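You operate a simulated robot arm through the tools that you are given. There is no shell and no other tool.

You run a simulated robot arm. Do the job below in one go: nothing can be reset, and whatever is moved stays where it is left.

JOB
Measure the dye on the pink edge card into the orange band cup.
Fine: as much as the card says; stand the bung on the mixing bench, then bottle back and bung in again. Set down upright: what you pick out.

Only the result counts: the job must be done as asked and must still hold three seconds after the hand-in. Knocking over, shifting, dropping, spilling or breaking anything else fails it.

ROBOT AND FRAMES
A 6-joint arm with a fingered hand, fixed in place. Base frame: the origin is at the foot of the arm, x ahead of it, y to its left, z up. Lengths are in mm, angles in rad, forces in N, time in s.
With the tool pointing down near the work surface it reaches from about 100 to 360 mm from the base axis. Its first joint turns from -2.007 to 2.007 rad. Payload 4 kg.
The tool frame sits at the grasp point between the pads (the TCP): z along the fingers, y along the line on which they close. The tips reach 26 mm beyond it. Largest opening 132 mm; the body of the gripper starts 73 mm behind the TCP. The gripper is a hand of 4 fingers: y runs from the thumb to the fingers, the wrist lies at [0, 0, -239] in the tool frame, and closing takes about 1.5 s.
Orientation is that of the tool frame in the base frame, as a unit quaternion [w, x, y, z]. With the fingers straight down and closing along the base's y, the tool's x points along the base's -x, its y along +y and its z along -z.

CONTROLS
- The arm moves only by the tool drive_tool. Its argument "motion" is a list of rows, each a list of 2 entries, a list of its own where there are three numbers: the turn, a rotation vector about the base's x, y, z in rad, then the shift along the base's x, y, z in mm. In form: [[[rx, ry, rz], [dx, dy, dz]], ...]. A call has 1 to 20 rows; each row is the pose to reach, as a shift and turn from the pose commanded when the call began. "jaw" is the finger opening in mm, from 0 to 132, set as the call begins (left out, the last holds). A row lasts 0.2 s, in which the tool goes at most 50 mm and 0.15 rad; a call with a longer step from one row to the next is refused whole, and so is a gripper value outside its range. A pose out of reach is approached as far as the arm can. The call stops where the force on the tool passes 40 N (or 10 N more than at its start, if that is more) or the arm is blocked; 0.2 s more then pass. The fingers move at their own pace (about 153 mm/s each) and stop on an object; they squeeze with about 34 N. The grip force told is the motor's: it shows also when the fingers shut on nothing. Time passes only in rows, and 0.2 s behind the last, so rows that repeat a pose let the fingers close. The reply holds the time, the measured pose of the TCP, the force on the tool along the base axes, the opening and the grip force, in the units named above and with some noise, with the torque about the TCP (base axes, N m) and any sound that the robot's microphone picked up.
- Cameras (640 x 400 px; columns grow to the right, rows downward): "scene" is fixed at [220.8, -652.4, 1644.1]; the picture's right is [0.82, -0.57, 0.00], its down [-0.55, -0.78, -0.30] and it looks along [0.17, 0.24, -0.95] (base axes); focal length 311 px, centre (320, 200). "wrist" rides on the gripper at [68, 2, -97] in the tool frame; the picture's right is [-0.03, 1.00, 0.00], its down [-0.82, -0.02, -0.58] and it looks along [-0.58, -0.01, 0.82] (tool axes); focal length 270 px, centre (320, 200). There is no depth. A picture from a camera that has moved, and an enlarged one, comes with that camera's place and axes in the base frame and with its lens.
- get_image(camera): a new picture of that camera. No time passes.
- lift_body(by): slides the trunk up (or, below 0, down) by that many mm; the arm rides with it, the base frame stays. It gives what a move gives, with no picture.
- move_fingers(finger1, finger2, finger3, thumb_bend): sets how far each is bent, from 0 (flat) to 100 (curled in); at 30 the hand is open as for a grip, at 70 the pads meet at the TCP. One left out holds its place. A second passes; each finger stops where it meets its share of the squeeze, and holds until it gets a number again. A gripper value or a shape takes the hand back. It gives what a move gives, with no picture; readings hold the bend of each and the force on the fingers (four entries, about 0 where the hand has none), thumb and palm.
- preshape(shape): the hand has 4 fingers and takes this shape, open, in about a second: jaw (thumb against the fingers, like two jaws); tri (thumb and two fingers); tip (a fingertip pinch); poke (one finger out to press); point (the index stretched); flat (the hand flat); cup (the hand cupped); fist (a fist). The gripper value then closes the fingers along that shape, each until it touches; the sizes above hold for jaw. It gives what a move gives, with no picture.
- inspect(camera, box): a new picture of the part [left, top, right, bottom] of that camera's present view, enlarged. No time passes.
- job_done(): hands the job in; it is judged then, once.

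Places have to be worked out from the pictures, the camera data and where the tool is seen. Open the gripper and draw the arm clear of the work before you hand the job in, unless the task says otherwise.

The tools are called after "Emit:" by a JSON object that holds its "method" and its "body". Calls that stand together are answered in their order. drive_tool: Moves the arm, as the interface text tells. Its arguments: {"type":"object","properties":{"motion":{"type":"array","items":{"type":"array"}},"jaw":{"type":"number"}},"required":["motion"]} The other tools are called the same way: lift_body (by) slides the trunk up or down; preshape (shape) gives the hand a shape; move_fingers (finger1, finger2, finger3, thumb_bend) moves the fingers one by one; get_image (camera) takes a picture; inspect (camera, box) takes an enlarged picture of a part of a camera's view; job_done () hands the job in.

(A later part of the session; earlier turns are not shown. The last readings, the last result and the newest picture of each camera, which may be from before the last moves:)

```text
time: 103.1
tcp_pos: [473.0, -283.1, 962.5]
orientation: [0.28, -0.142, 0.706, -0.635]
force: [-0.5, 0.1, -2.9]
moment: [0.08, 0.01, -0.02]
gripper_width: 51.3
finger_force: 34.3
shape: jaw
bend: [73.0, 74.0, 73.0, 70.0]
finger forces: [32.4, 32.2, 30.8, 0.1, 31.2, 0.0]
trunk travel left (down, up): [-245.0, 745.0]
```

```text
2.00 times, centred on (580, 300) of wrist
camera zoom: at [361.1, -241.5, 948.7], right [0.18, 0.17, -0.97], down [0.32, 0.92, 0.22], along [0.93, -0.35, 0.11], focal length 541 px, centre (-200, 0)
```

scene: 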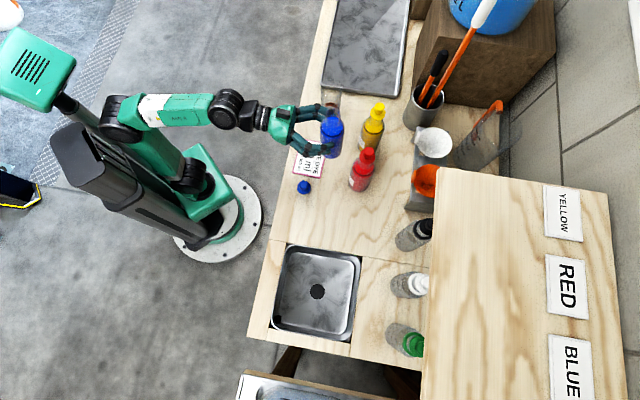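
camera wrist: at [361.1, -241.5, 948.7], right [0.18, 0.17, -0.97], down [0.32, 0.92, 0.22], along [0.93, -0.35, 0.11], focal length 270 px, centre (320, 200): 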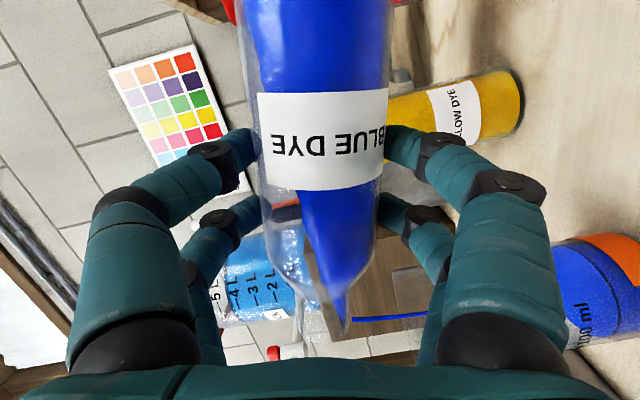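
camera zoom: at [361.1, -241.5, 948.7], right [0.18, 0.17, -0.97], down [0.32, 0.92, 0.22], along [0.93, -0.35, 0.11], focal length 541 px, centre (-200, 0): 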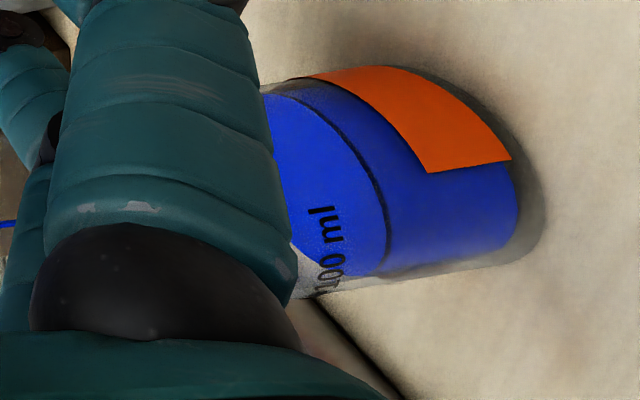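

About 70 ml. I'll hold 1.4 s more, then tilt back to stop the flow and read the level from a clear view.

Emit:
{"method": "drive_tool", "body": {"motion": [[[0, 0, 0], [0, 0, 0]], [[0, 0, 0], [0, 0, 0]], [[0, 0, 0], [0, 0, 0]], [[0, 0, 0], [0, 0, 0]], [[0, 0, 0], [0, 0, 0]], [[0, 0, 0], [0, 0, 0]], [[0.06, -0.06, 0], [0, 0, 0]], [[0.12, -0.12, 0], [0, 0, 0]], [[0.18, -0.18, 0], [0, 0, 0]], [[0.25, -0.25, 0], [0, 0, 0]], [[0.32, -0.32, 0], [0, 0, 0]]]}}

Emit:
{"method": "get_image", "body": {"camera": "wrist"}}

Emit:
{"method": "inspect", "body": {"camera": "scene", "box": [290, 60, 370, 140]}}

```text
time: 105.5
tcp_pos: [471.8, -283.1, 962.1]
orientation: [0.408, 0.008, 0.744, -0.529]
force: [0.0, -0.5, -2.8]
moment: [0.03, 0.03, 0.02]
gripper_width: 51.5
finger_force: 34.2
shape: jaw
bend: [73.0, 74.0, 73.0, 70.0]
finger forces: [32.1, 32.0, 30.9, 0.1, 31.3, 0.0]
trunk travel left (down, up): [-245.0, 745.0]
```

```text
taken
camera wrist: at [367.9, -233.7, 928.5], right [0.46, 0.45, -0.77], down [0.19, 0.79, 0.58], along [0.87, -0.41, 0.28], focal length 270 px, centre (320, 200)
```

wrist: 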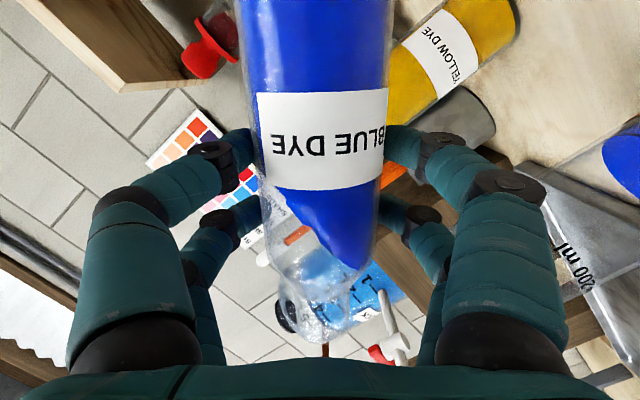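

```text
5.00 times, centred on (330, 100) of scene
camera zoom: at [220.8, -652.4, 1644.1], right [0.82, -0.57, 0.0], down [-0.55, -0.78, -0.3], along [0.17, 0.24, -0.95], focal length 1554 px, centre (270, 700)
```

zoom: 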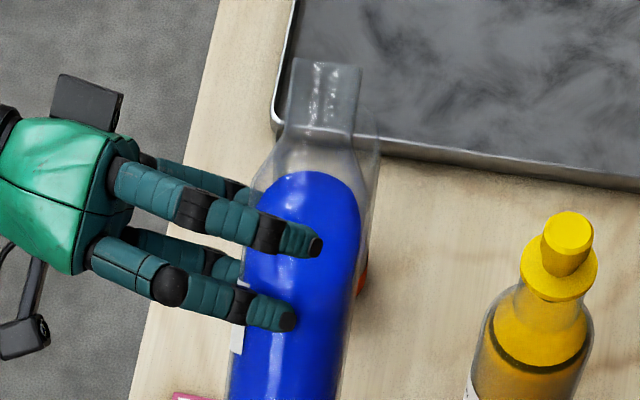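

The flow has stopped. I'll draw the bottle back toward the robot and bring it upright, so both cameras get a clear view of the cup.

Emit:
{"method": "drive_tool", "body": {"motion": [[[0, 0, 0], [-14, 0, 0]], [[0, 0, 0], [-28, 6, 0]], [[0, 0, 0], [-42, 14, 0]], [[0.07, -0.07, 0], [-54, 24, 0]], [[0.14, -0.14, 0], [-62, 34, 0]], [[0.21, -0.21, 0], [-66, 42, 0]], [[0.28, -0.28, 0], [-66, 42, 0]], [[0.35, -0.35, 0], [-66, 42, 0]], [[0.42, -0.42, 0], [-66, 42, 0]], [[0.49, -0.49, 0], [-66, 42, 0]], [[0.56, -0.56, 0], [-66, 42, 0]], [[0.63, -0.63, 0], [-66, 42, 0]], [[0.636, -0.636, 0], [-66, 42, 0]]]}}

Emit:
{"method": "get_image", "body": {"camera": "wrist"}}

Emit:
{"method": "inspect", "body": {"camera": "scene", "box": [305, 70, 365, 130]}}

```text
time: 108.5
tcp_pos: [447.3, -250.5, 919.7]
orientation: [0.55, 0.289, 0.745, -0.241]
force: [-0.5, 1.1, -2.1]
moment: [0.03, 0.07, 0.02]
gripper_width: 51.2
finger_force: 35.0
shape: jaw
bend: [73.0, 74.0, 73.0, 70.0]
finger forces: [31.6, 31.5, 31.4, 0.0, 31.6, 0.0]
out of reach, approached as far as the arm can: row 6, 7, 8, 9, 10, 11, 12, 13
trunk travel left (down, up): [-245.0, 745.0]
stopped in row 13: the arm was blocked; the commanded pose is now the measured one
```

```text
taken
camera wrist: at [366.8, -172.0, 880.2], right [0.7, 0.71, -0.02], down [-0.22, 0.24, 0.94], along [0.67, -0.66, 0.33], focal length 270 px, centre (320, 200)
```

wrist: 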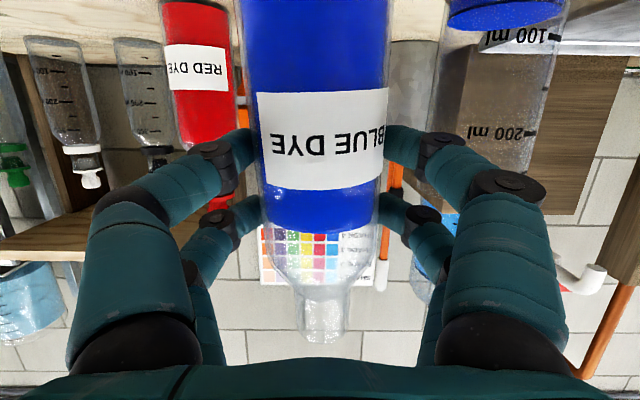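

```text
6.67 times, centred on (335, 100) of scene
camera zoom: at [220.8, -652.4, 1644.1], right [0.82, -0.57, 0.0], down [-0.55, -0.78, -0.3], along [0.17, 0.24, -0.95], focal length 2072 px, centre (220, 867)
```

zoom: 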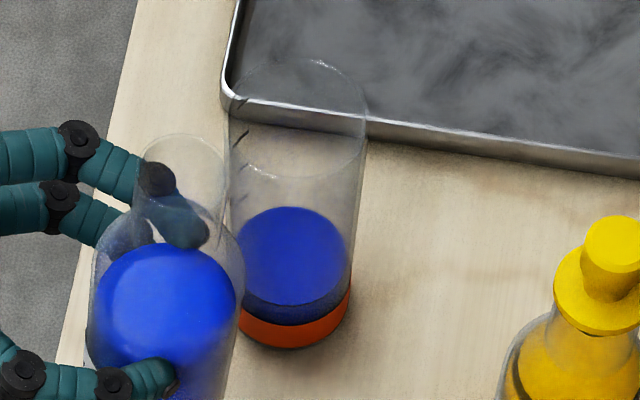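

The arm stopped at a joint limit but the bottle is steady and upright, clear of the cup. The wrist camera now shows the cup side-on with its 100 and 200 ml marks, so I'll enlarge it.

Emit:
{"method": "inspect", "body": {"camera": "wrist", "box": [420, 0, 600, 160]}}

Emit:
{"method": "get_image", "body": {"camera": "scene"}}

```text
2.50 times, centred on (510, 80) of wrist
camera zoom: at [366.8, -172.0, 880.2], right [0.7, 0.71, -0.02], down [-0.22, 0.24, 0.94], along [0.67, -0.66, 0.33], focal length 676 px, centre (-155, 500)
```

zoom: 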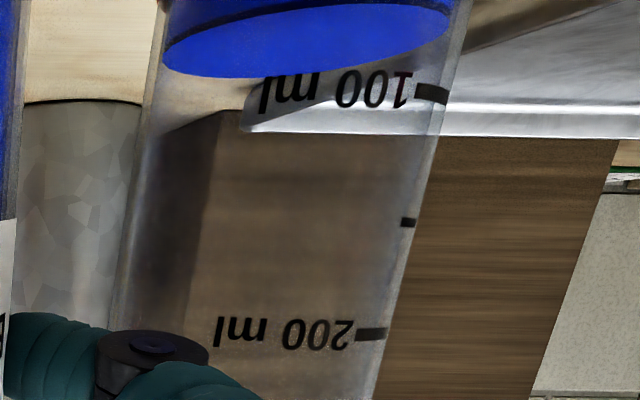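

```text
taken
```

scene: 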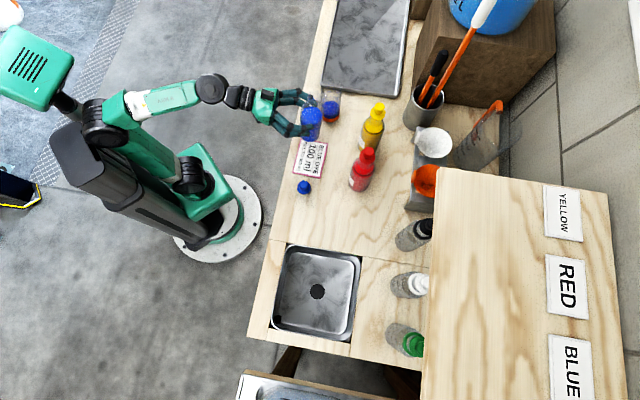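

The reading is clear: the level sits about 15 mm below the 100 ml tick with ticks 49 mm per 100 ml, so the cup holds about 70 ml. I need about 30 ml more, so I'll return to the start-of-pour pose, upright first.

Emit:
{"method": "drive_tool", "body": {"motion": [[[0, 0, 0], [0, 0, 12]], [[-0.011, -0.026, -0.003], [1, -10, 24]], [[-0.023, -0.053, -0.006], [2.5, -22, 36]], [[-0.034, -0.08, -0.01], [4, -36, 48]], [[-0.0454, -0.1058, -0.013], [5.7, -52.2, 55.3]], [[-0.0454, -0.1058, -0.013], [5.7, -52.2, 55.3]]]}}

```text
time: 109.9
tcp_pos: [451.4, -303.3, 981.1]
orientation: [0.602, 0.293, 0.701, -0.246]
force: [0.0, 0.2, -2.8]
moment: [0.01, 0.0, -0.04]
gripper_width: 51.3
finger_force: 33.7
shape: jaw
bend: [73.0, 74.0, 73.0, 70.0]
finger forces: [31.6, 31.4, 31.3, 0.0, 31.8, 0.1]
trunk travel left (down, up): [-245.0, 745.0]
```

Back at the start pose. I'll roll to 73° (no flow expected now) while moving in over the cup as before.

Emit:
{"method": "drive_tool", "body": {"motion": [[[-0.08, 0.08, 0], [0, 0, 0]], [[-0.16, 0.16, 0], [0, 0, 0]], [[-0.24, 0.24, 0], [0, 0, 0]], [[-0.32, 0.32, 0], [0, 0, 0]], [[-0.4, 0.4, 0], [0, 0, 0]], [[-0.48, 0.48, 0], [0, 0, 0]], [[-0.54, 0.54, 0], [0, 0, 0]], [[-0.6, 0.6, 0], [0, 0, 0]], [[-0.65, 0.65, 0], [5, 5, -4]], [[-0.7, 0.7, 0], [10, 10, -8]], [[-0.75, 0.75, 0], [15, 15, -13]], [[-0.8, 0.8, 0], [20.6, 20, -18.5]], [[-0.85, 0.85, 0], [20.6, 20, -18.5]], [[-0.9, 0.9, 0], [20.6, 20, -18.5]], [[-0.9, 0.9, 0], [20.6, 20, -18.5]]]}}

Emit:
{"method": "get_image", "body": {"camera": "wrist"}}

Emit:
{"method": "inspect", "body": {"camera": "scene", "box": [290, 60, 370, 140]}}

```text
time: 113.1
tcp_pos: [474.2, -284.1, 962.1]
orientation: [0.314, -0.121, 0.712, -0.616]
force: [-0.4, 0.2, -2.4]
moment: [0.09, -0.03, 0.01]
gripper_width: 51.3
finger_force: 34.2
shape: jaw
bend: [73.0, 74.0, 73.0, 70.0]
finger forces: [32.2, 32.0, 30.7, 0.0, 31.0, 0.0]
trunk travel left (down, up): [-245.0, 745.0]
```

```text
taken
camera wrist: at [363.5, -242.6, 942.9], right [0.23, 0.23, -0.95], down [0.28, 0.91, 0.29], along [0.93, -0.34, 0.15], focal length 270 px, centre (320, 200)
```

wrist: 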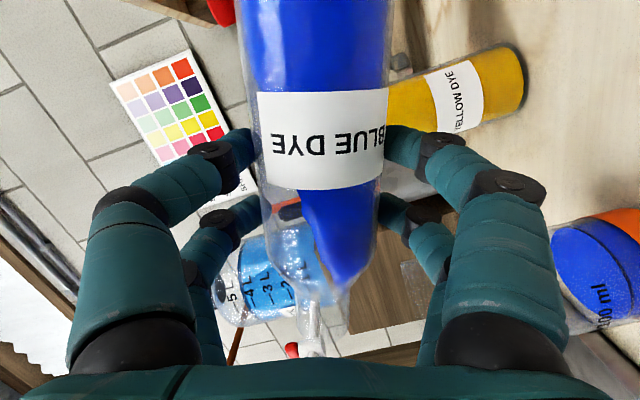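

```text
5.00 times, centred on (330, 100) of scene
camera zoom: at [220.8, -652.4, 1644.1], right [0.82, -0.57, 0.0], down [-0.55, -0.78, -0.3], along [0.17, 0.24, -0.95], focal length 1554 px, centre (270, 700)
```

zoom: 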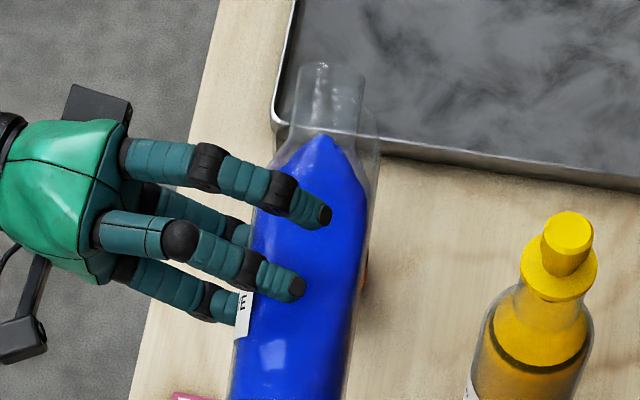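

No flow at 73°, and the mouth is over the cup as before. I'll tilt to about 78.5° and look.

Emit:
{"method": "drive_tool", "body": {"motion": [[[-0.02, 0.02, 0], [0, 0, 0]], [[-0.04, 0.04, 0], [0, 0, 0]], [[-0.06, 0.06, 0], [0, 0, 0]], [[-0.07, 0.07, 0], [0, 0, 0]], [[-0.07, 0.07, 0], [0, 0, 0]], [[-0.07, 0.07, 0], [0, 0, 0]], [[-0.07, 0.07, 0], [0, 0, 0]]]}}

Emit:
{"method": "get_image", "body": {"camera": "wrist"}}

Emit:
{"method": "inspect", "body": {"camera": "wrist", "box": [520, 200, 640, 400]}}

```text
time: 114.7
tcp_pos: [473.4, -282.7, 962.4]
orientation: [0.285, -0.152, 0.701, -0.636]
force: [1.2, 0.3, -2.8]
moment: [0.07, 0.04, -0.02]
gripper_width: 51.0
finger_force: 34.1
shape: jaw
bend: [73.0, 74.0, 73.0, 70.0]
finger forces: [32.2, 32.1, 30.7, 0.0, 30.9, 0.0]
trunk travel left (down, up): [-245.0, 745.0]
```

```text
taken
camera wrist: at [361.7, -243.0, 948.6], right [0.17, 0.16, -0.97], down [0.3, 0.93, 0.2], along [0.94, -0.33, 0.11], focal length 270 px, centre (320, 200)
```

wrist: 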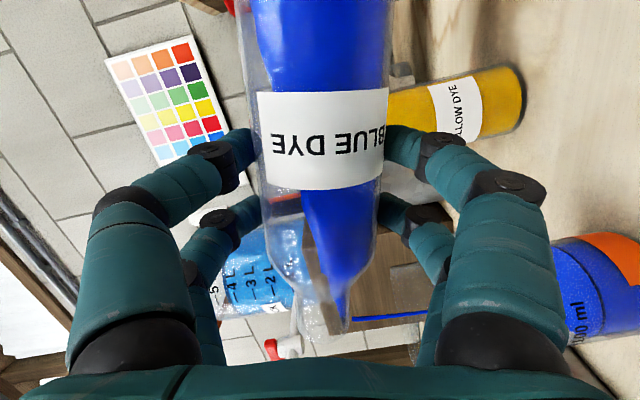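

```text
2.00 times, centred on (580, 300) of wrist
camera zoom: at [361.7, -243.0, 948.6], right [0.17, 0.16, -0.97], down [0.3, 0.93, 0.2], along [0.94, -0.33, 0.11], focal length 541 px, centre (-200, 0)
```

zoom: 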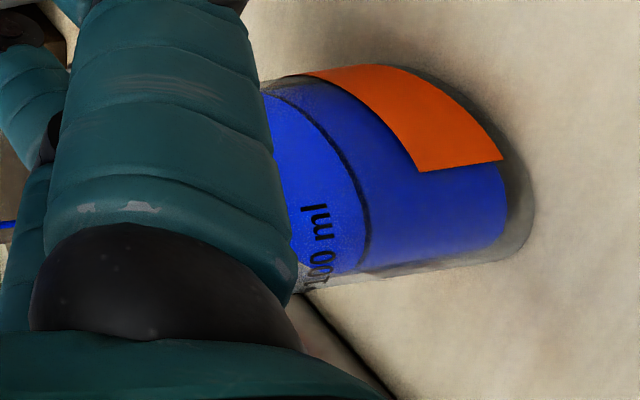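

The stream is running again into the cup. I'll hold this tilt about 1.5 s more and look.

Emit:
{"method": "drive_tool", "body": {"motion": [[[0, 0, 0], [0, 0, 0]], [[0, 0, 0], [0, 0, 0]], [[0, 0, 0], [0, 0, 0]], [[0, 0, 0], [0, 0, 0]], [[0, 0, 0], [0, 0, 0]], [[0, 0, 0], [0, 0, 0]], [[0, 0, 0], [0, 0, 0]]]}}

Emit:
{"method": "inspect", "body": {"camera": "wrist", "box": [520, 200, 640, 400]}}

```text
time: 116.3
tcp_pos: [474.2, -282.4, 962.6]
orientation: [0.285, -0.153, 0.7, -0.636]
force: [1.0, 0.4, -2.4]
moment: [0.04, 0.01, 0.02]
gripper_width: 50.8
finger_force: 33.9
shape: jaw
bend: [73.0, 74.0, 73.0, 70.0]
finger forces: [32.2, 32.0, 30.6, 0.0, 31.0, 0.0]
trunk travel left (down, up): [-245.0, 745.0]
```

```text
2.00 times, centred on (580, 300) of wrist
camera zoom: at [361.7, -243.0, 948.5], right [0.17, 0.16, -0.97], down [0.3, 0.93, 0.2], along [0.94, -0.33, 0.11], focal length 541 px, centre (-200, 0)
```

zoom: 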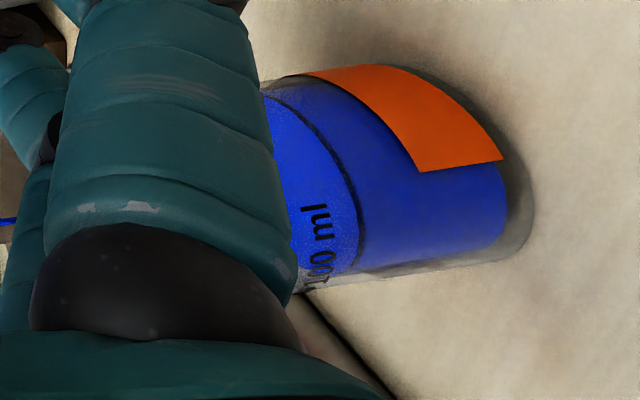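

About 79 ml: the level edge is some 10 mm below the 100 ml text line. I'll add 0.8° and hold again.

Emit:
{"method": "drive_tool", "body": {"motion": [[[-0.01, 0.01, 0], [0, 0, 0]], [[-0.01, 0.01, 0], [0, 0, 0]], [[-0.01, 0.01, 0], [0, 0, 0]], [[-0.01, 0.01, 0], [0, 0, 0]], [[-0.01, 0.01, 0], [0, 0, 0]], [[-0.01, 0.01, 0], [0, 0, 0]], [[-0.01, 0.01, 0], [0, 0, 0]]]}}

Emit:
{"method": "inspect", "body": {"camera": "wrist", "box": [520, 200, 640, 400]}}

```text
time: 117.9
tcp_pos: [472.4, -283.2, 963.1]
orientation: [0.28, -0.158, 0.699, -0.639]
force: [-0.3, -0.2, -2.6]
moment: [0.06, 0.04, -0.02]
gripper_width: 51.1
finger_force: 33.8
shape: jaw
bend: [73.0, 74.0, 73.0, 70.0]
finger forces: [32.2, 32.0, 30.7, 0.1, 31.0, 0.0]
trunk travel left (down, up): [-245.0, 745.0]
```

```text
2.00 times, centred on (580, 300) of wrist
camera zoom: at [361.1, -243.4, 949.0], right [0.16, 0.15, -0.98], down [0.3, 0.93, 0.19], along [0.94, -0.33, 0.1], focal length 541 px, centre (-200, 0)
```

zoom: 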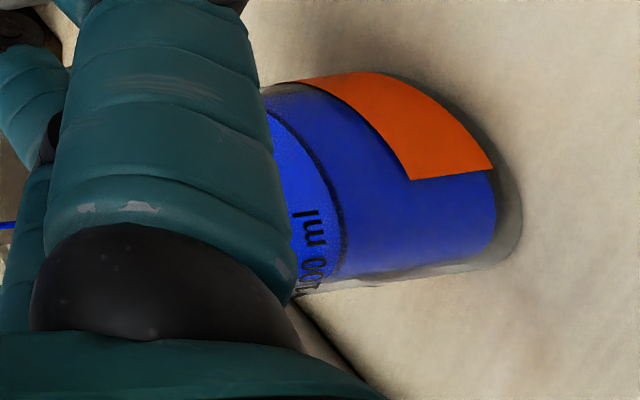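

About 85 ml. I'll hold 1 s more, then tilt back and take a precise side reading.

Emit:
{"method": "drive_tool", "body": {"motion": [[[0, 0, 0], [0, 0, 0]], [[0, 0, 0], [0, 0, 0]], [[0, 0, 0], [0, 0, 0]], [[0, 0, 0], [0, 0, 0]], [[0.06, -0.06, 0], [0, 0, 0]], [[0.12, -0.12, 0], [0, 0, 0]], [[0.18, -0.18, 0], [0, 0, 0]], [[0.25, -0.25, 0], [0, 0, 0]], [[0.32, -0.32, 0], [0, 0, 0]], [[0.38, -0.38, 0], [-5, -5, 4]], [[0.44, -0.44, 0], [-10, -10, 8]], [[0.5, -0.5, 0], [-15, -15, 12]], [[0.58, -0.58, 0], [-20.6, -20, 18.5]], [[0.66, -0.66, 0], [-20.6, -20, 18.5]], [[0.74, -0.74, 0], [-20.6, -20, 18.5]], [[0.82, -0.82, 0], [-20.6, -20, 18.5]], [[0.9, -0.9, 0], [-20.6, -20, 18.5]], [[0.97, -0.97, 0], [-20.6, -20, 18.5]], [[0.98, -0.98, 0], [-20.6, -20, 18.5]]]}}

Emit:
{"method": "inspect", "body": {"camera": "scene", "box": [290, 60, 370, 140]}}

```text
time: 121.9
tcp_pos: [454.2, -304.0, 981.0]
orientation: [0.603, 0.295, 0.699, -0.247]
force: [0.0, -0.5, -3.0]
moment: [0.06, 0.01, 0.0]
gripper_width: 51.1
finger_force: 34.3
shape: jaw
bend: [73.0, 74.0, 73.0, 70.0]
finger forces: [31.5, 31.4, 31.3, 0.0, 31.7, 0.0]
trunk travel left (down, up): [-245.0, 745.0]
```

```text
5.00 times, centred on (330, 100) of scene
camera zoom: at [220.8, -652.4, 1644.1], right [0.82, -0.57, 0.0], down [-0.55, -0.78, -0.3], along [0.17, 0.24, -0.95], focal length 1554 px, centre (270, 700)
```

zoom: 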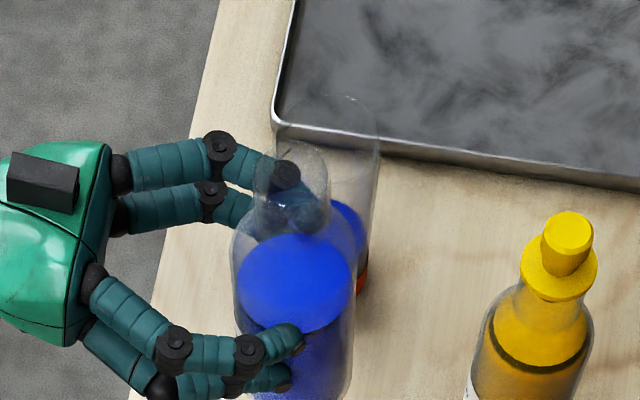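

Upright and clear. I'll move to the side-view spot again to read the level against the tick.

Emit:
{"method": "drive_tool", "body": {"motion": [[[0, 0, 0], [-3, 12, -5]], [[0.011, 0.026, 0.003], [-6, 24, -10]], [[0.023, 0.053, 0.006], [-6, 36, -20]], [[0.034, 0.08, 0.01], [-5, 46, -33]], [[0.045, 0.106, 0.013], [-4, 48, -46]], [[0.045, 0.106, 0.013], [-4, 48, -57]], [[0.045, 0.106, 0.013], [-4, 48, -57]]]}}

Emit:
{"method": "inspect", "body": {"camera": "wrist", "box": [420, 0, 600, 160]}}

Emit:
{"method": "inspect", "body": {"camera": "scene", "box": [305, 70, 365, 130]}}

```text
time: 123.5
tcp_pos: [450.3, -254.6, 921.1]
orientation: [0.558, 0.289, 0.739, -0.242]
force: [-0.3, 0.2, -2.4]
moment: [0.04, 0.07, 0.03]
gripper_width: 51.1
finger_force: 33.6
shape: jaw
bend: [73.0, 74.0, 73.0, 70.0]
finger forces: [31.4, 31.3, 31.2, 0.0, 31.6, 0.0]
trunk travel left (down, up): [-245.0, 745.0]
```

```text
2.50 times, centred on (510, 80) of wrist
camera zoom: at [370.2, -176.1, 879.6], right [0.7, 0.71, -0.01], down [-0.24, 0.25, 0.94], along [0.67, -0.66, 0.35], focal length 676 px, centre (-155, 500)
```

zoom: 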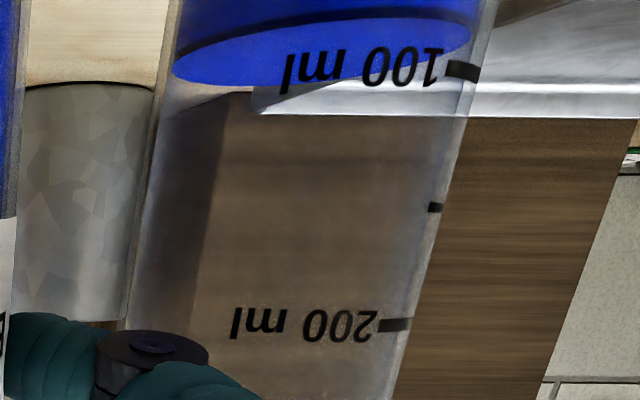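

```text
6.67 times, centred on (335, 100) of scene
camera zoom: at [220.8, -652.4, 1644.1], right [0.82, -0.57, 0.0], down [-0.55, -0.78, -0.3], along [0.17, 0.24, -0.95], focal length 2072 px, centre (220, 867)
```

zoom: 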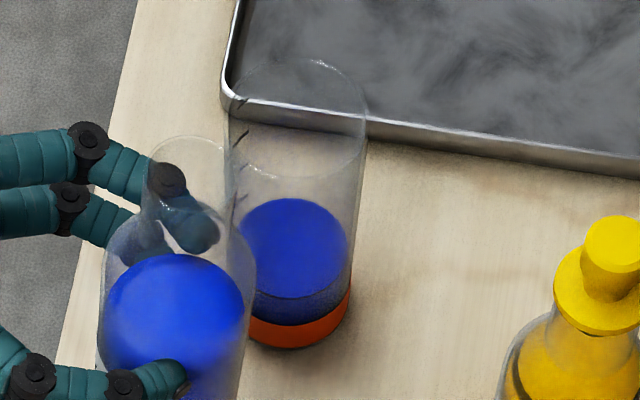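

Working through the geometry, the 100 ml tick is at z ≈ 848 and the surface at ≈ 840.4, with 45.7 mm per 100 ml, so the cup holds about 83 ml. I need about 17 ml more, so I'll go back for a short third pour.

Emit:
{"method": "drive_tool", "body": {"motion": [[[0, 0, 0], [0, 0, 12]], [[-0.011, -0.026, -0.003], [1, -10, 24]], [[-0.023, -0.053, -0.006], [2, -22, 36]], [[-0.034, -0.08, -0.01], [3, -35, 48]], [[-0.045, -0.106, -0.013], [4, -48, 57]], [[-0.045, -0.106, -0.013], [4, -48, 57]]]}}

Emit:
{"method": "drive_tool", "body": {"motion": [[[-0.08, 0.08, 0], [0, 0, 0]], [[-0.16, 0.16, 0], [0, 0, 0]], [[-0.24, 0.24, 0], [0, 0, 0]], [[-0.32, 0.32, 0], [0, 0, 0]], [[-0.4, 0.4, 0], [0, 0, 0]], [[-0.48, 0.48, 0], [0, 0, 0]], [[-0.54, 0.54, 0], [0, 0, 0]], [[-0.6, 0.6, 0], [0, 0, 0]], [[-0.65, 0.65, 0], [5, 5, -4]], [[-0.7, 0.7, 0], [10, 10, -8]], [[-0.75, 0.75, 0], [15, 15, -13]], [[-0.8, 0.8, 0], [19, 20.5, -18.5]], [[-0.85, 0.85, 0], [19, 20.5, -18.5]], [[-0.9, 0.9, 0], [19, 20.5, -18.5]], [[-0.9, 0.9, 0], [19, 20.5, -18.5]]]}}

Emit:
{"method": "get_image", "body": {"camera": "wrist"}}

Emit:
{"method": "inspect", "body": {"camera": "scene", "box": [290, 60, 370, 140]}}

```text
time: 124.9
tcp_pos: [453.3, -303.7, 980.1]
orientation: [0.602, 0.294, 0.7, -0.247]
force: [-0.2, -0.4, -2.8]
moment: [0.08, 0.01, -0.02]
gripper_width: 50.9
finger_force: 33.9
shape: jaw
bend: [73.0, 74.0, 73.0, 70.0]
finger forces: [31.4, 31.3, 31.2, 0.0, 31.6, 0.1]
trunk travel left (down, up): [-245.0, 745.0]
```

```text
time: 128.1
tcp_pos: [471.3, -282.6, 961.2]
orientation: [0.313, -0.12, 0.712, -0.617]
force: [0.4, -0.4, -2.1]
moment: [0.08, 0.05, 0.0]
gripper_width: 50.9
finger_force: 34.1
shape: jaw
bend: [73.0, 74.0, 73.0, 70.0]
finger forces: [32.1, 31.9, 30.8, 0.0, 30.9, 0.0]
trunk travel left (down, up): [-245.0, 745.0]
```

```text
taken
camera wrist: at [360.6, -241.7, 943.0], right [0.23, 0.23, -0.95], down [0.28, 0.91, 0.29], along [0.93, -0.34, 0.15], focal length 270 px, centre (320, 200)
```

wrist: 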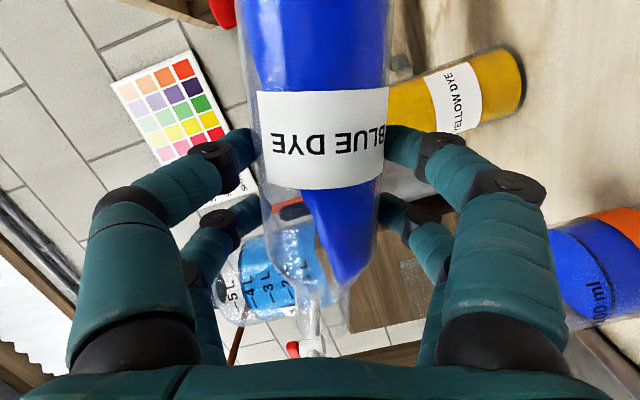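

```text
5.00 times, centred on (330, 100) of scene
camera zoom: at [220.8, -652.4, 1644.1], right [0.82, -0.57, 0.0], down [-0.55, -0.78, -0.3], along [0.17, 0.24, -0.95], focal length 1554 px, centre (270, 700)
```

zoom: 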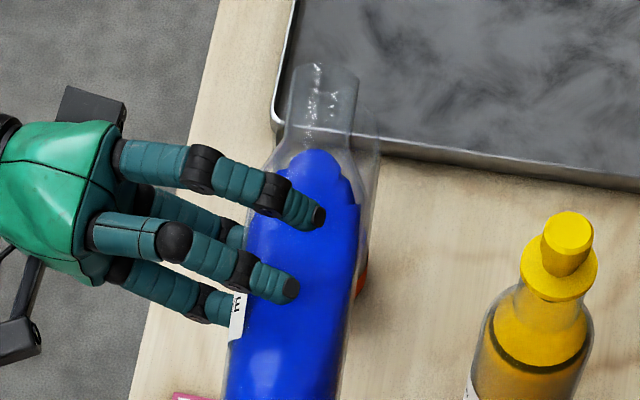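

In place at 73° again with no flow. I'll tilt to about 80° and watch.

Emit:
{"method": "drive_tool", "body": {"motion": [[[-0.025, 0.025, 0], [0, 0, 0]], [[-0.05, 0.05, 0], [0, 0, 0]], [[-0.07, 0.07, 0], [0, 0, 0]], [[-0.085, 0.085, 0], [0, 0, 0]], [[-0.085, 0.085, 0], [0, 0, 0]], [[-0.085, 0.085, 0], [0, 0, 0]]]}}

Emit:
{"method": "get_image", "body": {"camera": "wrist"}}

Emit:
{"method": "inspect", "body": {"camera": "wrist", "box": [520, 200, 640, 400]}}

```text
time: 129.5
tcp_pos: [473.0, -281.2, 961.0]
orientation: [0.278, -0.16, 0.698, -0.64]
force: [-0.5, -0.5, -2.2]
moment: [0.05, 0.0, 0.01]
gripper_width: 50.9
finger_force: 34.0
shape: jaw
bend: [73.0, 74.0, 73.0, 70.0]
finger forces: [32.1, 32.0, 30.7, 0.0, 30.9, 0.0]
trunk travel left (down, up): [-245.0, 745.0]
```

```text
taken
camera wrist: at [360.5, -241.8, 948.6], right [0.15, 0.14, -0.98], down [0.3, 0.93, 0.19], along [0.94, -0.32, 0.1], focal length 270 px, centre (320, 200)
```

wrist: 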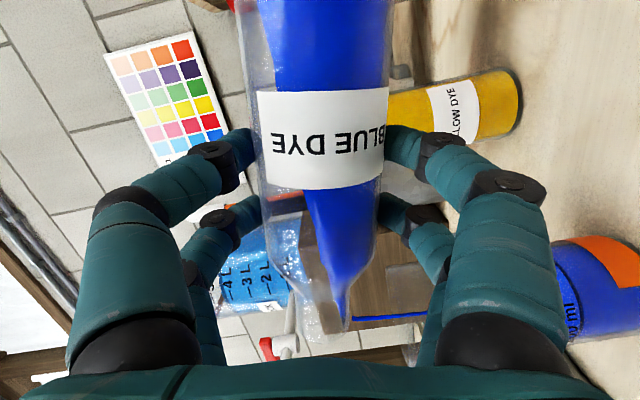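

```text
2.00 times, centred on (580, 300) of wrist
camera zoom: at [360.5, -241.8, 948.6], right [0.15, 0.14, -0.98], down [0.3, 0.93, 0.19], along [0.94, -0.32, 0.1], focal length 541 px, centre (-200, 0)
```

zoom: 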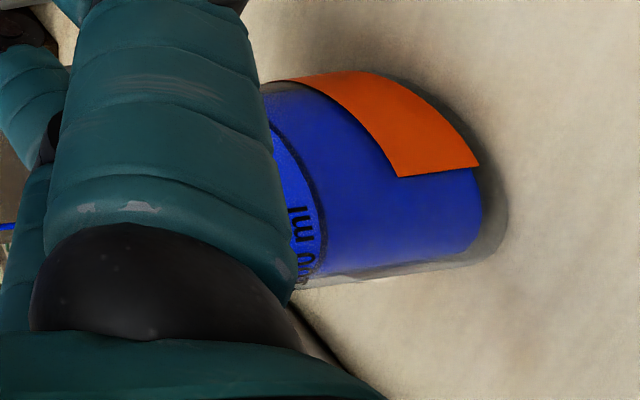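

Running again. I'll hold 1.2 s and look once more.

Emit:
{"method": "drive_tool", "body": {"motion": [[[0, 0, 0], [0, 0, 0]], [[0, 0, 0], [0, 0, 0]], [[0, 0, 0], [0, 0, 0]], [[0, 0, 0], [0, 0, 0]], [[0, 0, 0], [0, 0, 0]]]}}

Emit:
{"method": "inspect", "body": {"camera": "wrist", "box": [520, 200, 640, 400]}}

```text
time: 130.7
tcp_pos: [472.7, -280.3, 962.0]
orientation: [0.278, -0.16, 0.698, -0.64]
force: [-0.2, 0.0, -2.1]
moment: [0.05, 0.0, 0.01]
gripper_width: 50.8
finger_force: 34.1
shape: jaw
bend: [73.0, 74.0, 73.0, 70.0]
finger forces: [32.2, 32.1, 30.6, 0.0, 31.0, 0.1]
trunk travel left (down, up): [-245.0, 745.0]
```

```text
2.00 times, centred on (580, 300) of wrist
camera zoom: at [360.5, -241.9, 948.6], right [0.15, 0.14, -0.98], down [0.3, 0.93, 0.19], along [0.94, -0.32, 0.1], focal length 541 px, centre (-200, 0)
```

zoom: 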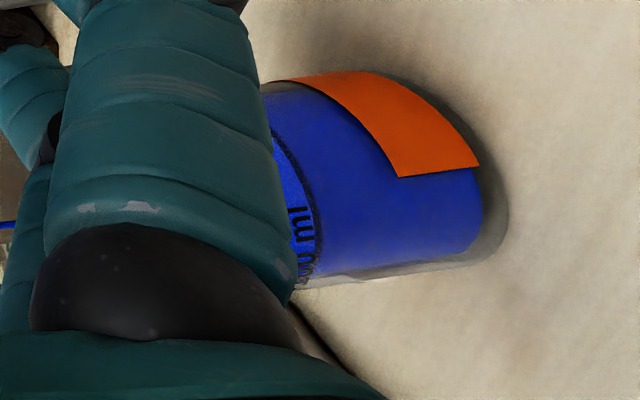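

About 89 ml. I'll add 0.6° and hold 1.4 s more.

Emit:
{"method": "drive_tool", "body": {"motion": [[[-0.008, 0.008, 0], [0, 0, 0]], [[-0.008, 0.008, 0], [0, 0, 0]], [[-0.008, 0.008, 0], [0, 0, 0]], [[-0.008, 0.008, 0], [0, 0, 0]], [[-0.008, 0.008, 0], [0, 0, 0]], [[-0.008, 0.008, 0], [0, 0, 0]]]}}

Emit:
{"method": "inspect", "body": {"camera": "wrist", "box": [520, 200, 640, 400]}}

```text
time: 132.1
tcp_pos: [472.5, -281.4, 962.6]
orientation: [0.274, -0.163, 0.697, -0.643]
force: [-0.8, -0.1, -2.3]
moment: [0.09, -0.01, 0.0]
gripper_width: 51.1
finger_force: 33.9
shape: jaw
bend: [73.0, 74.0, 73.0, 70.0]
finger forces: [32.1, 32.0, 30.7, 0.0, 30.9, 0.0]
trunk travel left (down, up): [-245.0, 745.0]
```

```text
2.00 times, centred on (580, 300) of wrist
camera zoom: at [360.0, -243.0, 949.6], right [0.14, 0.14, -0.98], down [0.3, 0.94, 0.18], along [0.94, -0.32, 0.09], focal length 541 px, centre (-200, 0)
```

zoom: 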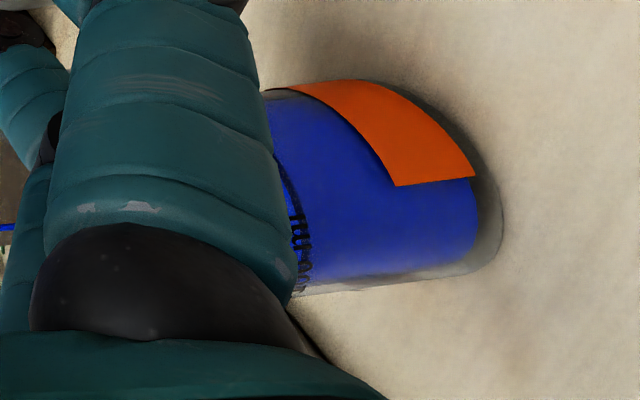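

About 94 ml, a few millilitres short. I'll hold 0.4 s more, then tilt back and bring the bottle upright for a side reading.

Emit:
{"method": "drive_tool", "body": {"motion": [[[0, 0, 0], [0, 0, 0]], [[0, 0, 0], [0, 0, 0]], [[0.06, -0.06, 0], [0, 0, 0]], [[0.12, -0.12, 0], [0, 0, 0]], [[0.18, -0.18, 0], [0, 0, 0]], [[0.25, -0.25, 0], [0, 0, 0]], [[0.32, -0.32, 0], [0, 0, 0]], [[0.38, -0.38, 0], [-5, -5, 4]], [[0.44, -0.44, 0], [-10, -10, 8]], [[0.5, -0.5, 0], [-15, -15, 12]], [[0.58, -0.58, 0], [-19, -20.5, 18.5]], [[0.66, -0.66, 0], [-19, -20.5, 18.5]], [[0.74, -0.74, 0], [-19, -20.5, 18.5]], [[0.82, -0.82, 0], [-19, -20.5, 18.5]], [[0.9, -0.9, 0], [-19, -20.5, 18.5]], [[0.97, -0.97, 0], [-19, -20.5, 18.5]], [[0.993, -0.993, 0], [-19, -20.5, 18.5]], [[0.993, -0.993, 0], [-19, -20.5, 18.5]]]}}

Emit:
{"method": "drive_tool", "body": {"motion": [[[0, 0, 0], [-3, 12, -5]], [[0.011, 0.026, 0.003], [-6, 24, -10]], [[0.023, 0.053, 0.006], [-6, 36, -20]], [[0.034, 0.08, 0.01], [-5, 46, -33]], [[0.045, 0.106, 0.013], [-4, 48, -46]], [[0.045, 0.106, 0.013], [-4, 48, -57]], [[0.045, 0.106, 0.013], [-4, 48, -57]]]}}

Emit:
{"method": "inspect", "body": {"camera": "wrist", "box": [420, 0, 600, 160]}}

Emit:
{"method": "inspect", "body": {"camera": "scene", "box": [305, 70, 365, 130]}}

```text
time: 135.9
tcp_pos: [452.5, -303.5, 981.1]
orientation: [0.603, 0.294, 0.699, -0.247]
force: [0.3, 0.2, -1.9]
moment: [0.01, 0.03, -0.01]
gripper_width: 51.2
finger_force: 34.1
shape: jaw
bend: [73.0, 74.0, 73.0, 70.0]
finger forces: [31.4, 31.3, 31.2, 0.0, 31.4, 0.0]
trunk travel left (down, up): [-245.0, 745.0]
```

```text
time: 137.5
tcp_pos: [451.8, -255.8, 921.2]
orientation: [0.557, 0.29, 0.739, -0.243]
force: [0.1, -0.2, -1.9]
moment: [-0.01, 0.05, -0.03]
gripper_width: 51.1
finger_force: 33.9
shape: jaw
bend: [73.0, 74.0, 73.0, 70.0]
finger forces: [31.5, 31.2, 31.1, 0.1, 31.4, 0.0]
trunk travel left (down, up): [-245.0, 745.0]
```

```text
2.50 times, centred on (510, 80) of wrist
camera zoom: at [371.2, -177.4, 880.5], right [0.7, 0.71, -0.01], down [-0.24, 0.25, 0.94], along [0.67, -0.66, 0.34], focal length 676 px, centre (-155, 500)
```

zoom: 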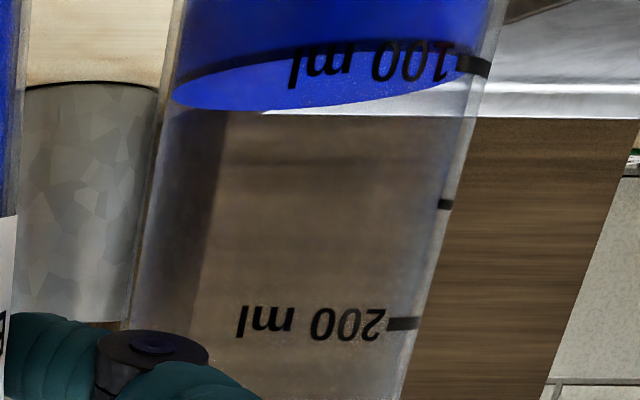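

```text
6.67 times, centred on (335, 100) of scene
camera zoom: at [220.8, -652.4, 1644.1], right [0.82, -0.57, 0.0], down [-0.55, -0.78, -0.3], along [0.17, 0.24, -0.95], focal length 2072 px, centre (220, 867)
```

zoom: 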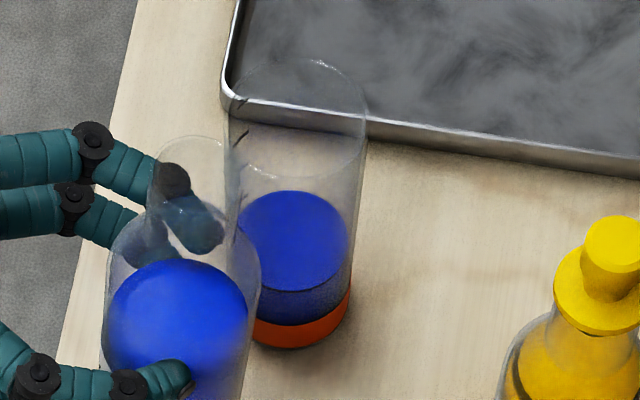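

The surface is now close to the 100 ml tick. I'll enlarge that region further to read it finely.

Emit:
{"method": "inspect", "body": {"camera": "wrist", "box": [480, 0, 600, 75]}}

Emit:
{"method": "inspect", "body": {"camera": "scene", "box": [315, 75, 355, 125]}}

```text
5.33 times, centred on (540, 38) of wrist
camera zoom: at [371.2, -177.4, 880.5], right [0.7, 0.71, -0.01], down [-0.24, 0.25, 0.94], along [0.67, -0.66, 0.34], focal length 1442 px, centre (-853, 1067)
```

zoom: 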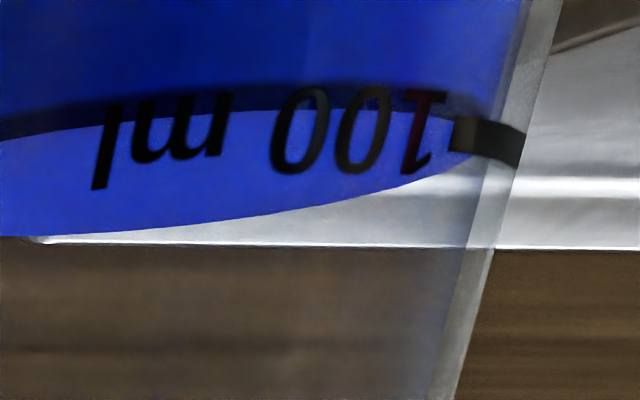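

```text
8.00 times, centred on (335, 100) of scene
camera zoom: at [220.8, -652.4, 1644.1], right [0.82, -0.57, 0.0], down [-0.55, -0.78, -0.3], along [0.17, 0.24, -0.95], focal length 2487 px, centre (200, 1000)
```

zoom: 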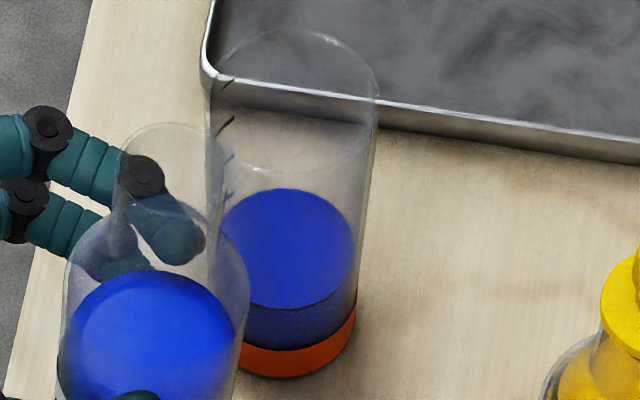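

The level reads about 97 ml (surface at 847.0, tick at 848.5). I'll add the last few millilitres with a self-limiting tilt of 80.0°, just under the last one, held for a few seconds.

Emit:
{"method": "drive_tool", "body": {"motion": [[[0, 0, 0], [0, 0, 12]], [[-0.011, -0.026, -0.003], [1, -10, 24]], [[-0.023, -0.053, -0.006], [2, -22, 36]], [[-0.034, -0.08, -0.01], [3, -35, 48]], [[-0.045, -0.106, -0.013], [4, -48, 57]], [[-0.045, -0.106, -0.013], [4, -48, 57]]]}}

Emit:
{"method": "drive_tool", "body": {"motion": [[[-0.08, 0.08, 0], [0, 0, 0]], [[-0.16, 0.16, 0], [0, 0, 0]], [[-0.24, 0.24, 0], [0, 0, 0]], [[-0.32, 0.32, 0], [0, 0, 0]], [[-0.4, 0.4, 0], [0, 0, 0]], [[-0.48, 0.48, 0], [0, 0, 0]], [[-0.54, 0.54, 0], [0, 0, 0]], [[-0.6, 0.6, 0], [0, 0, 0]], [[-0.65, 0.65, 0], [5, 5, -4]], [[-0.7, 0.7, 0], [10, 10, -8]], [[-0.75, 0.75, 0], [15, 15, -13]], [[-0.8, 0.8, 0], [19, 20.5, -18.5]], [[-0.85, 0.85, 0], [19, 20.5, -18.5]], [[-0.9, 0.9, 0], [19, 20.5, -18.5]], [[-0.9, 0.9, 0], [19, 20.5, -18.5]]]}}

Emit:
{"method": "inspect", "body": {"camera": "scene", "box": [290, 60, 370, 140]}}

Emit:
{"method": "inspect", "body": {"camera": "wrist", "box": [520, 200, 640, 400]}}

```text
time: 138.9
tcp_pos: [453.7, -303.6, 979.5]
orientation: [0.602, 0.294, 0.7, -0.247]
force: [0.7, -0.3, -2.5]
moment: [0.01, 0.05, -0.01]
gripper_width: 50.8
finger_force: 34.2
shape: jaw
bend: [73.0, 74.0, 73.0, 70.0]
finger forces: [31.3, 31.1, 31.1, 0.0, 31.4, 0.0]
trunk travel left (down, up): [-245.0, 745.0]
```

```text
time: 142.1
tcp_pos: [474.1, -282.4, 962.3]
orientation: [0.314, -0.121, 0.712, -0.616]
force: [0.2, -0.2, -2.5]
moment: [0.06, 0.05, 0.01]
gripper_width: 50.8
finger_force: 33.7
shape: jaw
bend: [73.0, 74.0, 73.0, 70.0]
finger forces: [32.0, 32.0, 30.7, 0.0, 30.9, 0.1]
trunk travel left (down, up): [-245.0, 745.0]
```

```text
5.00 times, centred on (330, 100) of scene
camera zoom: at [220.8, -652.4, 1644.1], right [0.82, -0.57, 0.0], down [-0.55, -0.78, -0.3], along [0.17, 0.24, -0.95], focal length 1554 px, centre (270, 700)
```

zoom: 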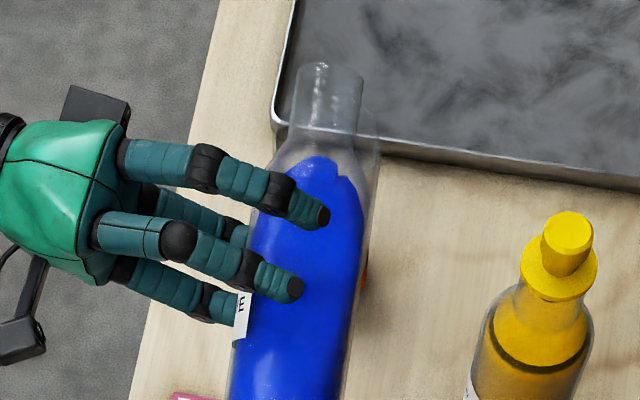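

```text
2.00 times, centred on (580, 300) of wrist
camera zoom: at [362.5, -242.7, 943.2], right [0.23, 0.23, -0.95], down [0.28, 0.91, 0.29], along [0.93, -0.34, 0.15], focal length 541 px, centre (-200, 0)
```

zoom: 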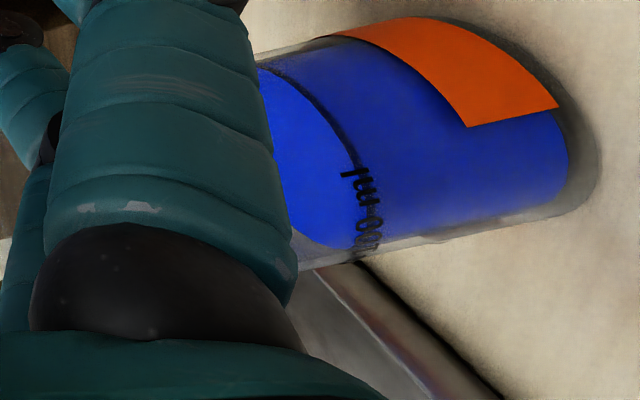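

At 73° the surface edge runs right through the text's middle. I'll tilt to 80.0° and hold for two seconds.

Emit:
{"method": "drive_tool", "body": {"motion": [[[-0.03, 0.03, 0], [0, 0, 0]], [[-0.06, 0.06, 0], [0, 0, 0]], [[-0.08, 0.08, 0], [0, 0, 0]], [[-0.0875, 0.0875, 0], [0, 0, 0]], [[-0.0875, 0.0875, 0], [0, 0, 0]], [[-0.0875, 0.0875, 0], [0, 0, 0]], [[-0.0875, 0.0875, 0], [0, 0, 0]], [[-0.0875, 0.0875, 0], [0, 0, 0]]]}}

Emit:
{"method": "get_image", "body": {"camera": "wrist"}}

Emit:
{"method": "inspect", "body": {"camera": "wrist", "box": [520, 200, 640, 400]}}

```text
time: 143.9
tcp_pos: [472.6, -281.6, 962.0]
orientation: [0.277, -0.161, 0.698, -0.64]
force: [-0.5, 0.8, -2.8]
moment: [0.05, 0.0, -0.05]
gripper_width: 51.0
finger_force: 33.6
shape: jaw
bend: [73.0, 74.0, 73.0, 70.0]
finger forces: [32.0, 31.9, 30.7, 0.0, 30.9, 0.0]
trunk travel left (down, up): [-245.0, 745.0]
```

```text
taken
camera wrist: at [360.1, -243.1, 949.2], right [0.15, 0.14, -0.98], down [0.3, 0.94, 0.18], along [0.94, -0.32, 0.1], focal length 270 px, centre (320, 200)
```

wrist: 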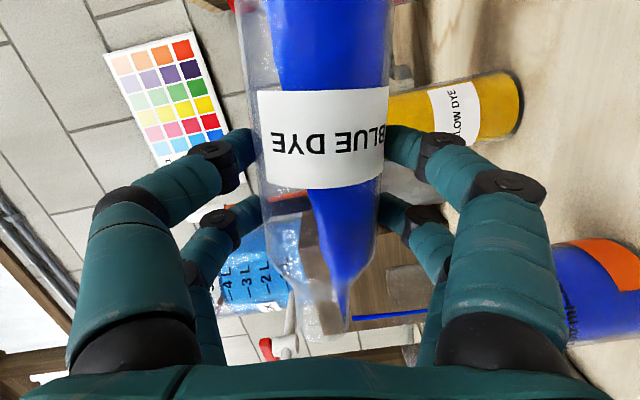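

```text
2.00 times, centred on (580, 300) of wrist
camera zoom: at [360.1, -243.1, 949.2], right [0.15, 0.14, -0.98], down [0.3, 0.94, 0.18], along [0.94, -0.32, 0.1], focal length 541 px, centre (-200, 0)
```

zoom: 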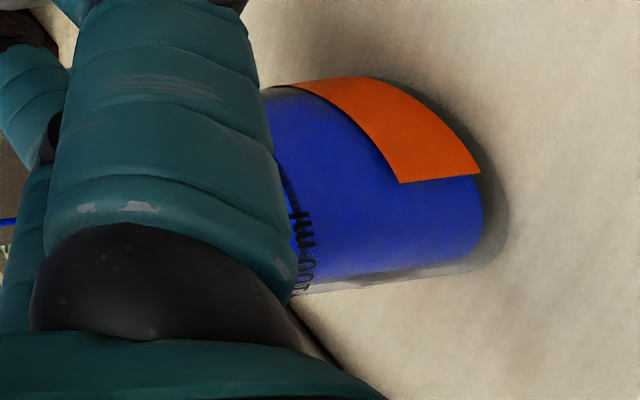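

A thin stream is still running and the edge is at the text's centre. I'll hold 0.4 s more, then tilt back and read it from the side.

Emit:
{"method": "drive_tool", "body": {"motion": [[[0, 0, 0], [0, 0, 0]], [[0, 0, 0], [0, 0, 0]], [[0.06, -0.06, 0], [0, 0, 0]], [[0.12, -0.12, 0], [0, 0, 0]], [[0.18, -0.18, 0], [0, 0, 0]], [[0.25, -0.25, 0], [0, 0, 0]], [[0.32, -0.32, 0], [0, 0, 0]], [[0.38, -0.38, 0], [-5, -5, 4]], [[0.44, -0.44, 0], [-10, -10, 8]], [[0.5, -0.5, 0], [-15, -15, 12]], [[0.58, -0.58, 0], [-19, -20.5, 18.5]], [[0.66, -0.66, 0], [-19, -20.5, 18.5]], [[0.74, -0.74, 0], [-19, -20.5, 18.5]], [[0.82, -0.82, 0], [-19, -20.5, 18.5]], [[0.9, -0.9, 0], [-19, -20.5, 18.5]], [[0.97, -0.97, 0], [-19, -20.5, 18.5]], [[0.9875, -0.9875, 0], [-19, -20.5, 18.5]], [[0.9875, -0.9875, 0], [-19, -20.5, 18.5]]]}}

Emit:
{"method": "drive_tool", "body": {"motion": [[[0, 0, 0], [-3, 12, -5]], [[0.011, 0.026, 0.003], [-6, 24, -10]], [[0.023, 0.053, 0.006], [-6, 36, -20]], [[0.034, 0.08, 0.01], [-5, 46, -33]], [[0.045, 0.106, 0.013], [-4, 48, -46]], [[0.045, 0.106, 0.013], [-4, 48, -57]], [[0.045, 0.106, 0.013], [-4, 48, -57]]]}}

Emit:
{"method": "inspect", "body": {"camera": "wrist", "box": [480, 0, 600, 75]}}

Emit:
{"method": "inspect", "body": {"camera": "wrist", "box": [420, 0, 600, 160]}}

```text
time: 147.7
tcp_pos: [451.6, -302.5, 981.1]
orientation: [0.602, 0.295, 0.7, -0.247]
force: [-0.5, 0.2, -1.9]
moment: [0.0, 0.0, -0.01]
gripper_width: 51.2
finger_force: 33.6
shape: jaw
bend: [73.0, 74.0, 73.0, 70.0]
finger forces: [31.4, 31.3, 31.2, 0.1, 31.5, 0.1]
trunk travel left (down, up): [-245.0, 745.0]
```

```text
time: 149.3
tcp_pos: [450.4, -253.4, 921.3]
orientation: [0.558, 0.29, 0.739, -0.242]
force: [-0.9, 0.8, -2.9]
moment: [0.0, 0.02, 0.0]
gripper_width: 51.1
finger_force: 33.9
shape: jaw
bend: [73.0, 74.0, 73.0, 70.0]
finger forces: [31.3, 31.3, 31.0, 0.0, 31.3, 0.0]
trunk travel left (down, up): [-245.0, 745.0]
```

```text
5.33 times, centred on (540, 38) of wrist
camera zoom: at [370.4, -175.4, 880.4], right [0.7, 0.71, -0.01], down [-0.24, 0.25, 0.94], along [0.67, -0.66, 0.35], focal length 1442 px, centre (-853, 1067)
```

zoom: 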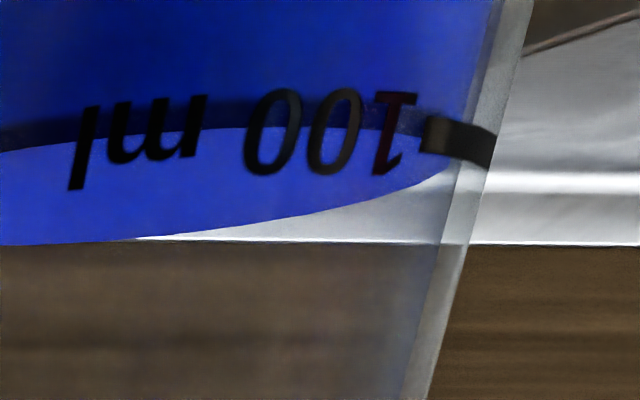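

```text
2.50 times, centred on (510, 80) of wrist
camera zoom: at [370.4, -175.4, 880.4], right [0.7, 0.71, -0.01], down [-0.24, 0.25, 0.94], along [0.67, -0.66, 0.35], focal length 676 px, centre (-155, 500)
```

zoom: 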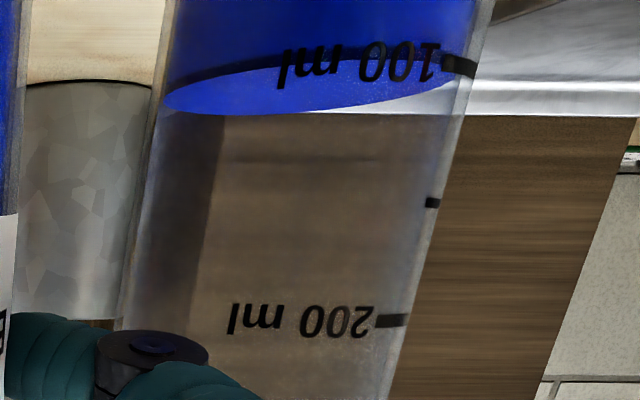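

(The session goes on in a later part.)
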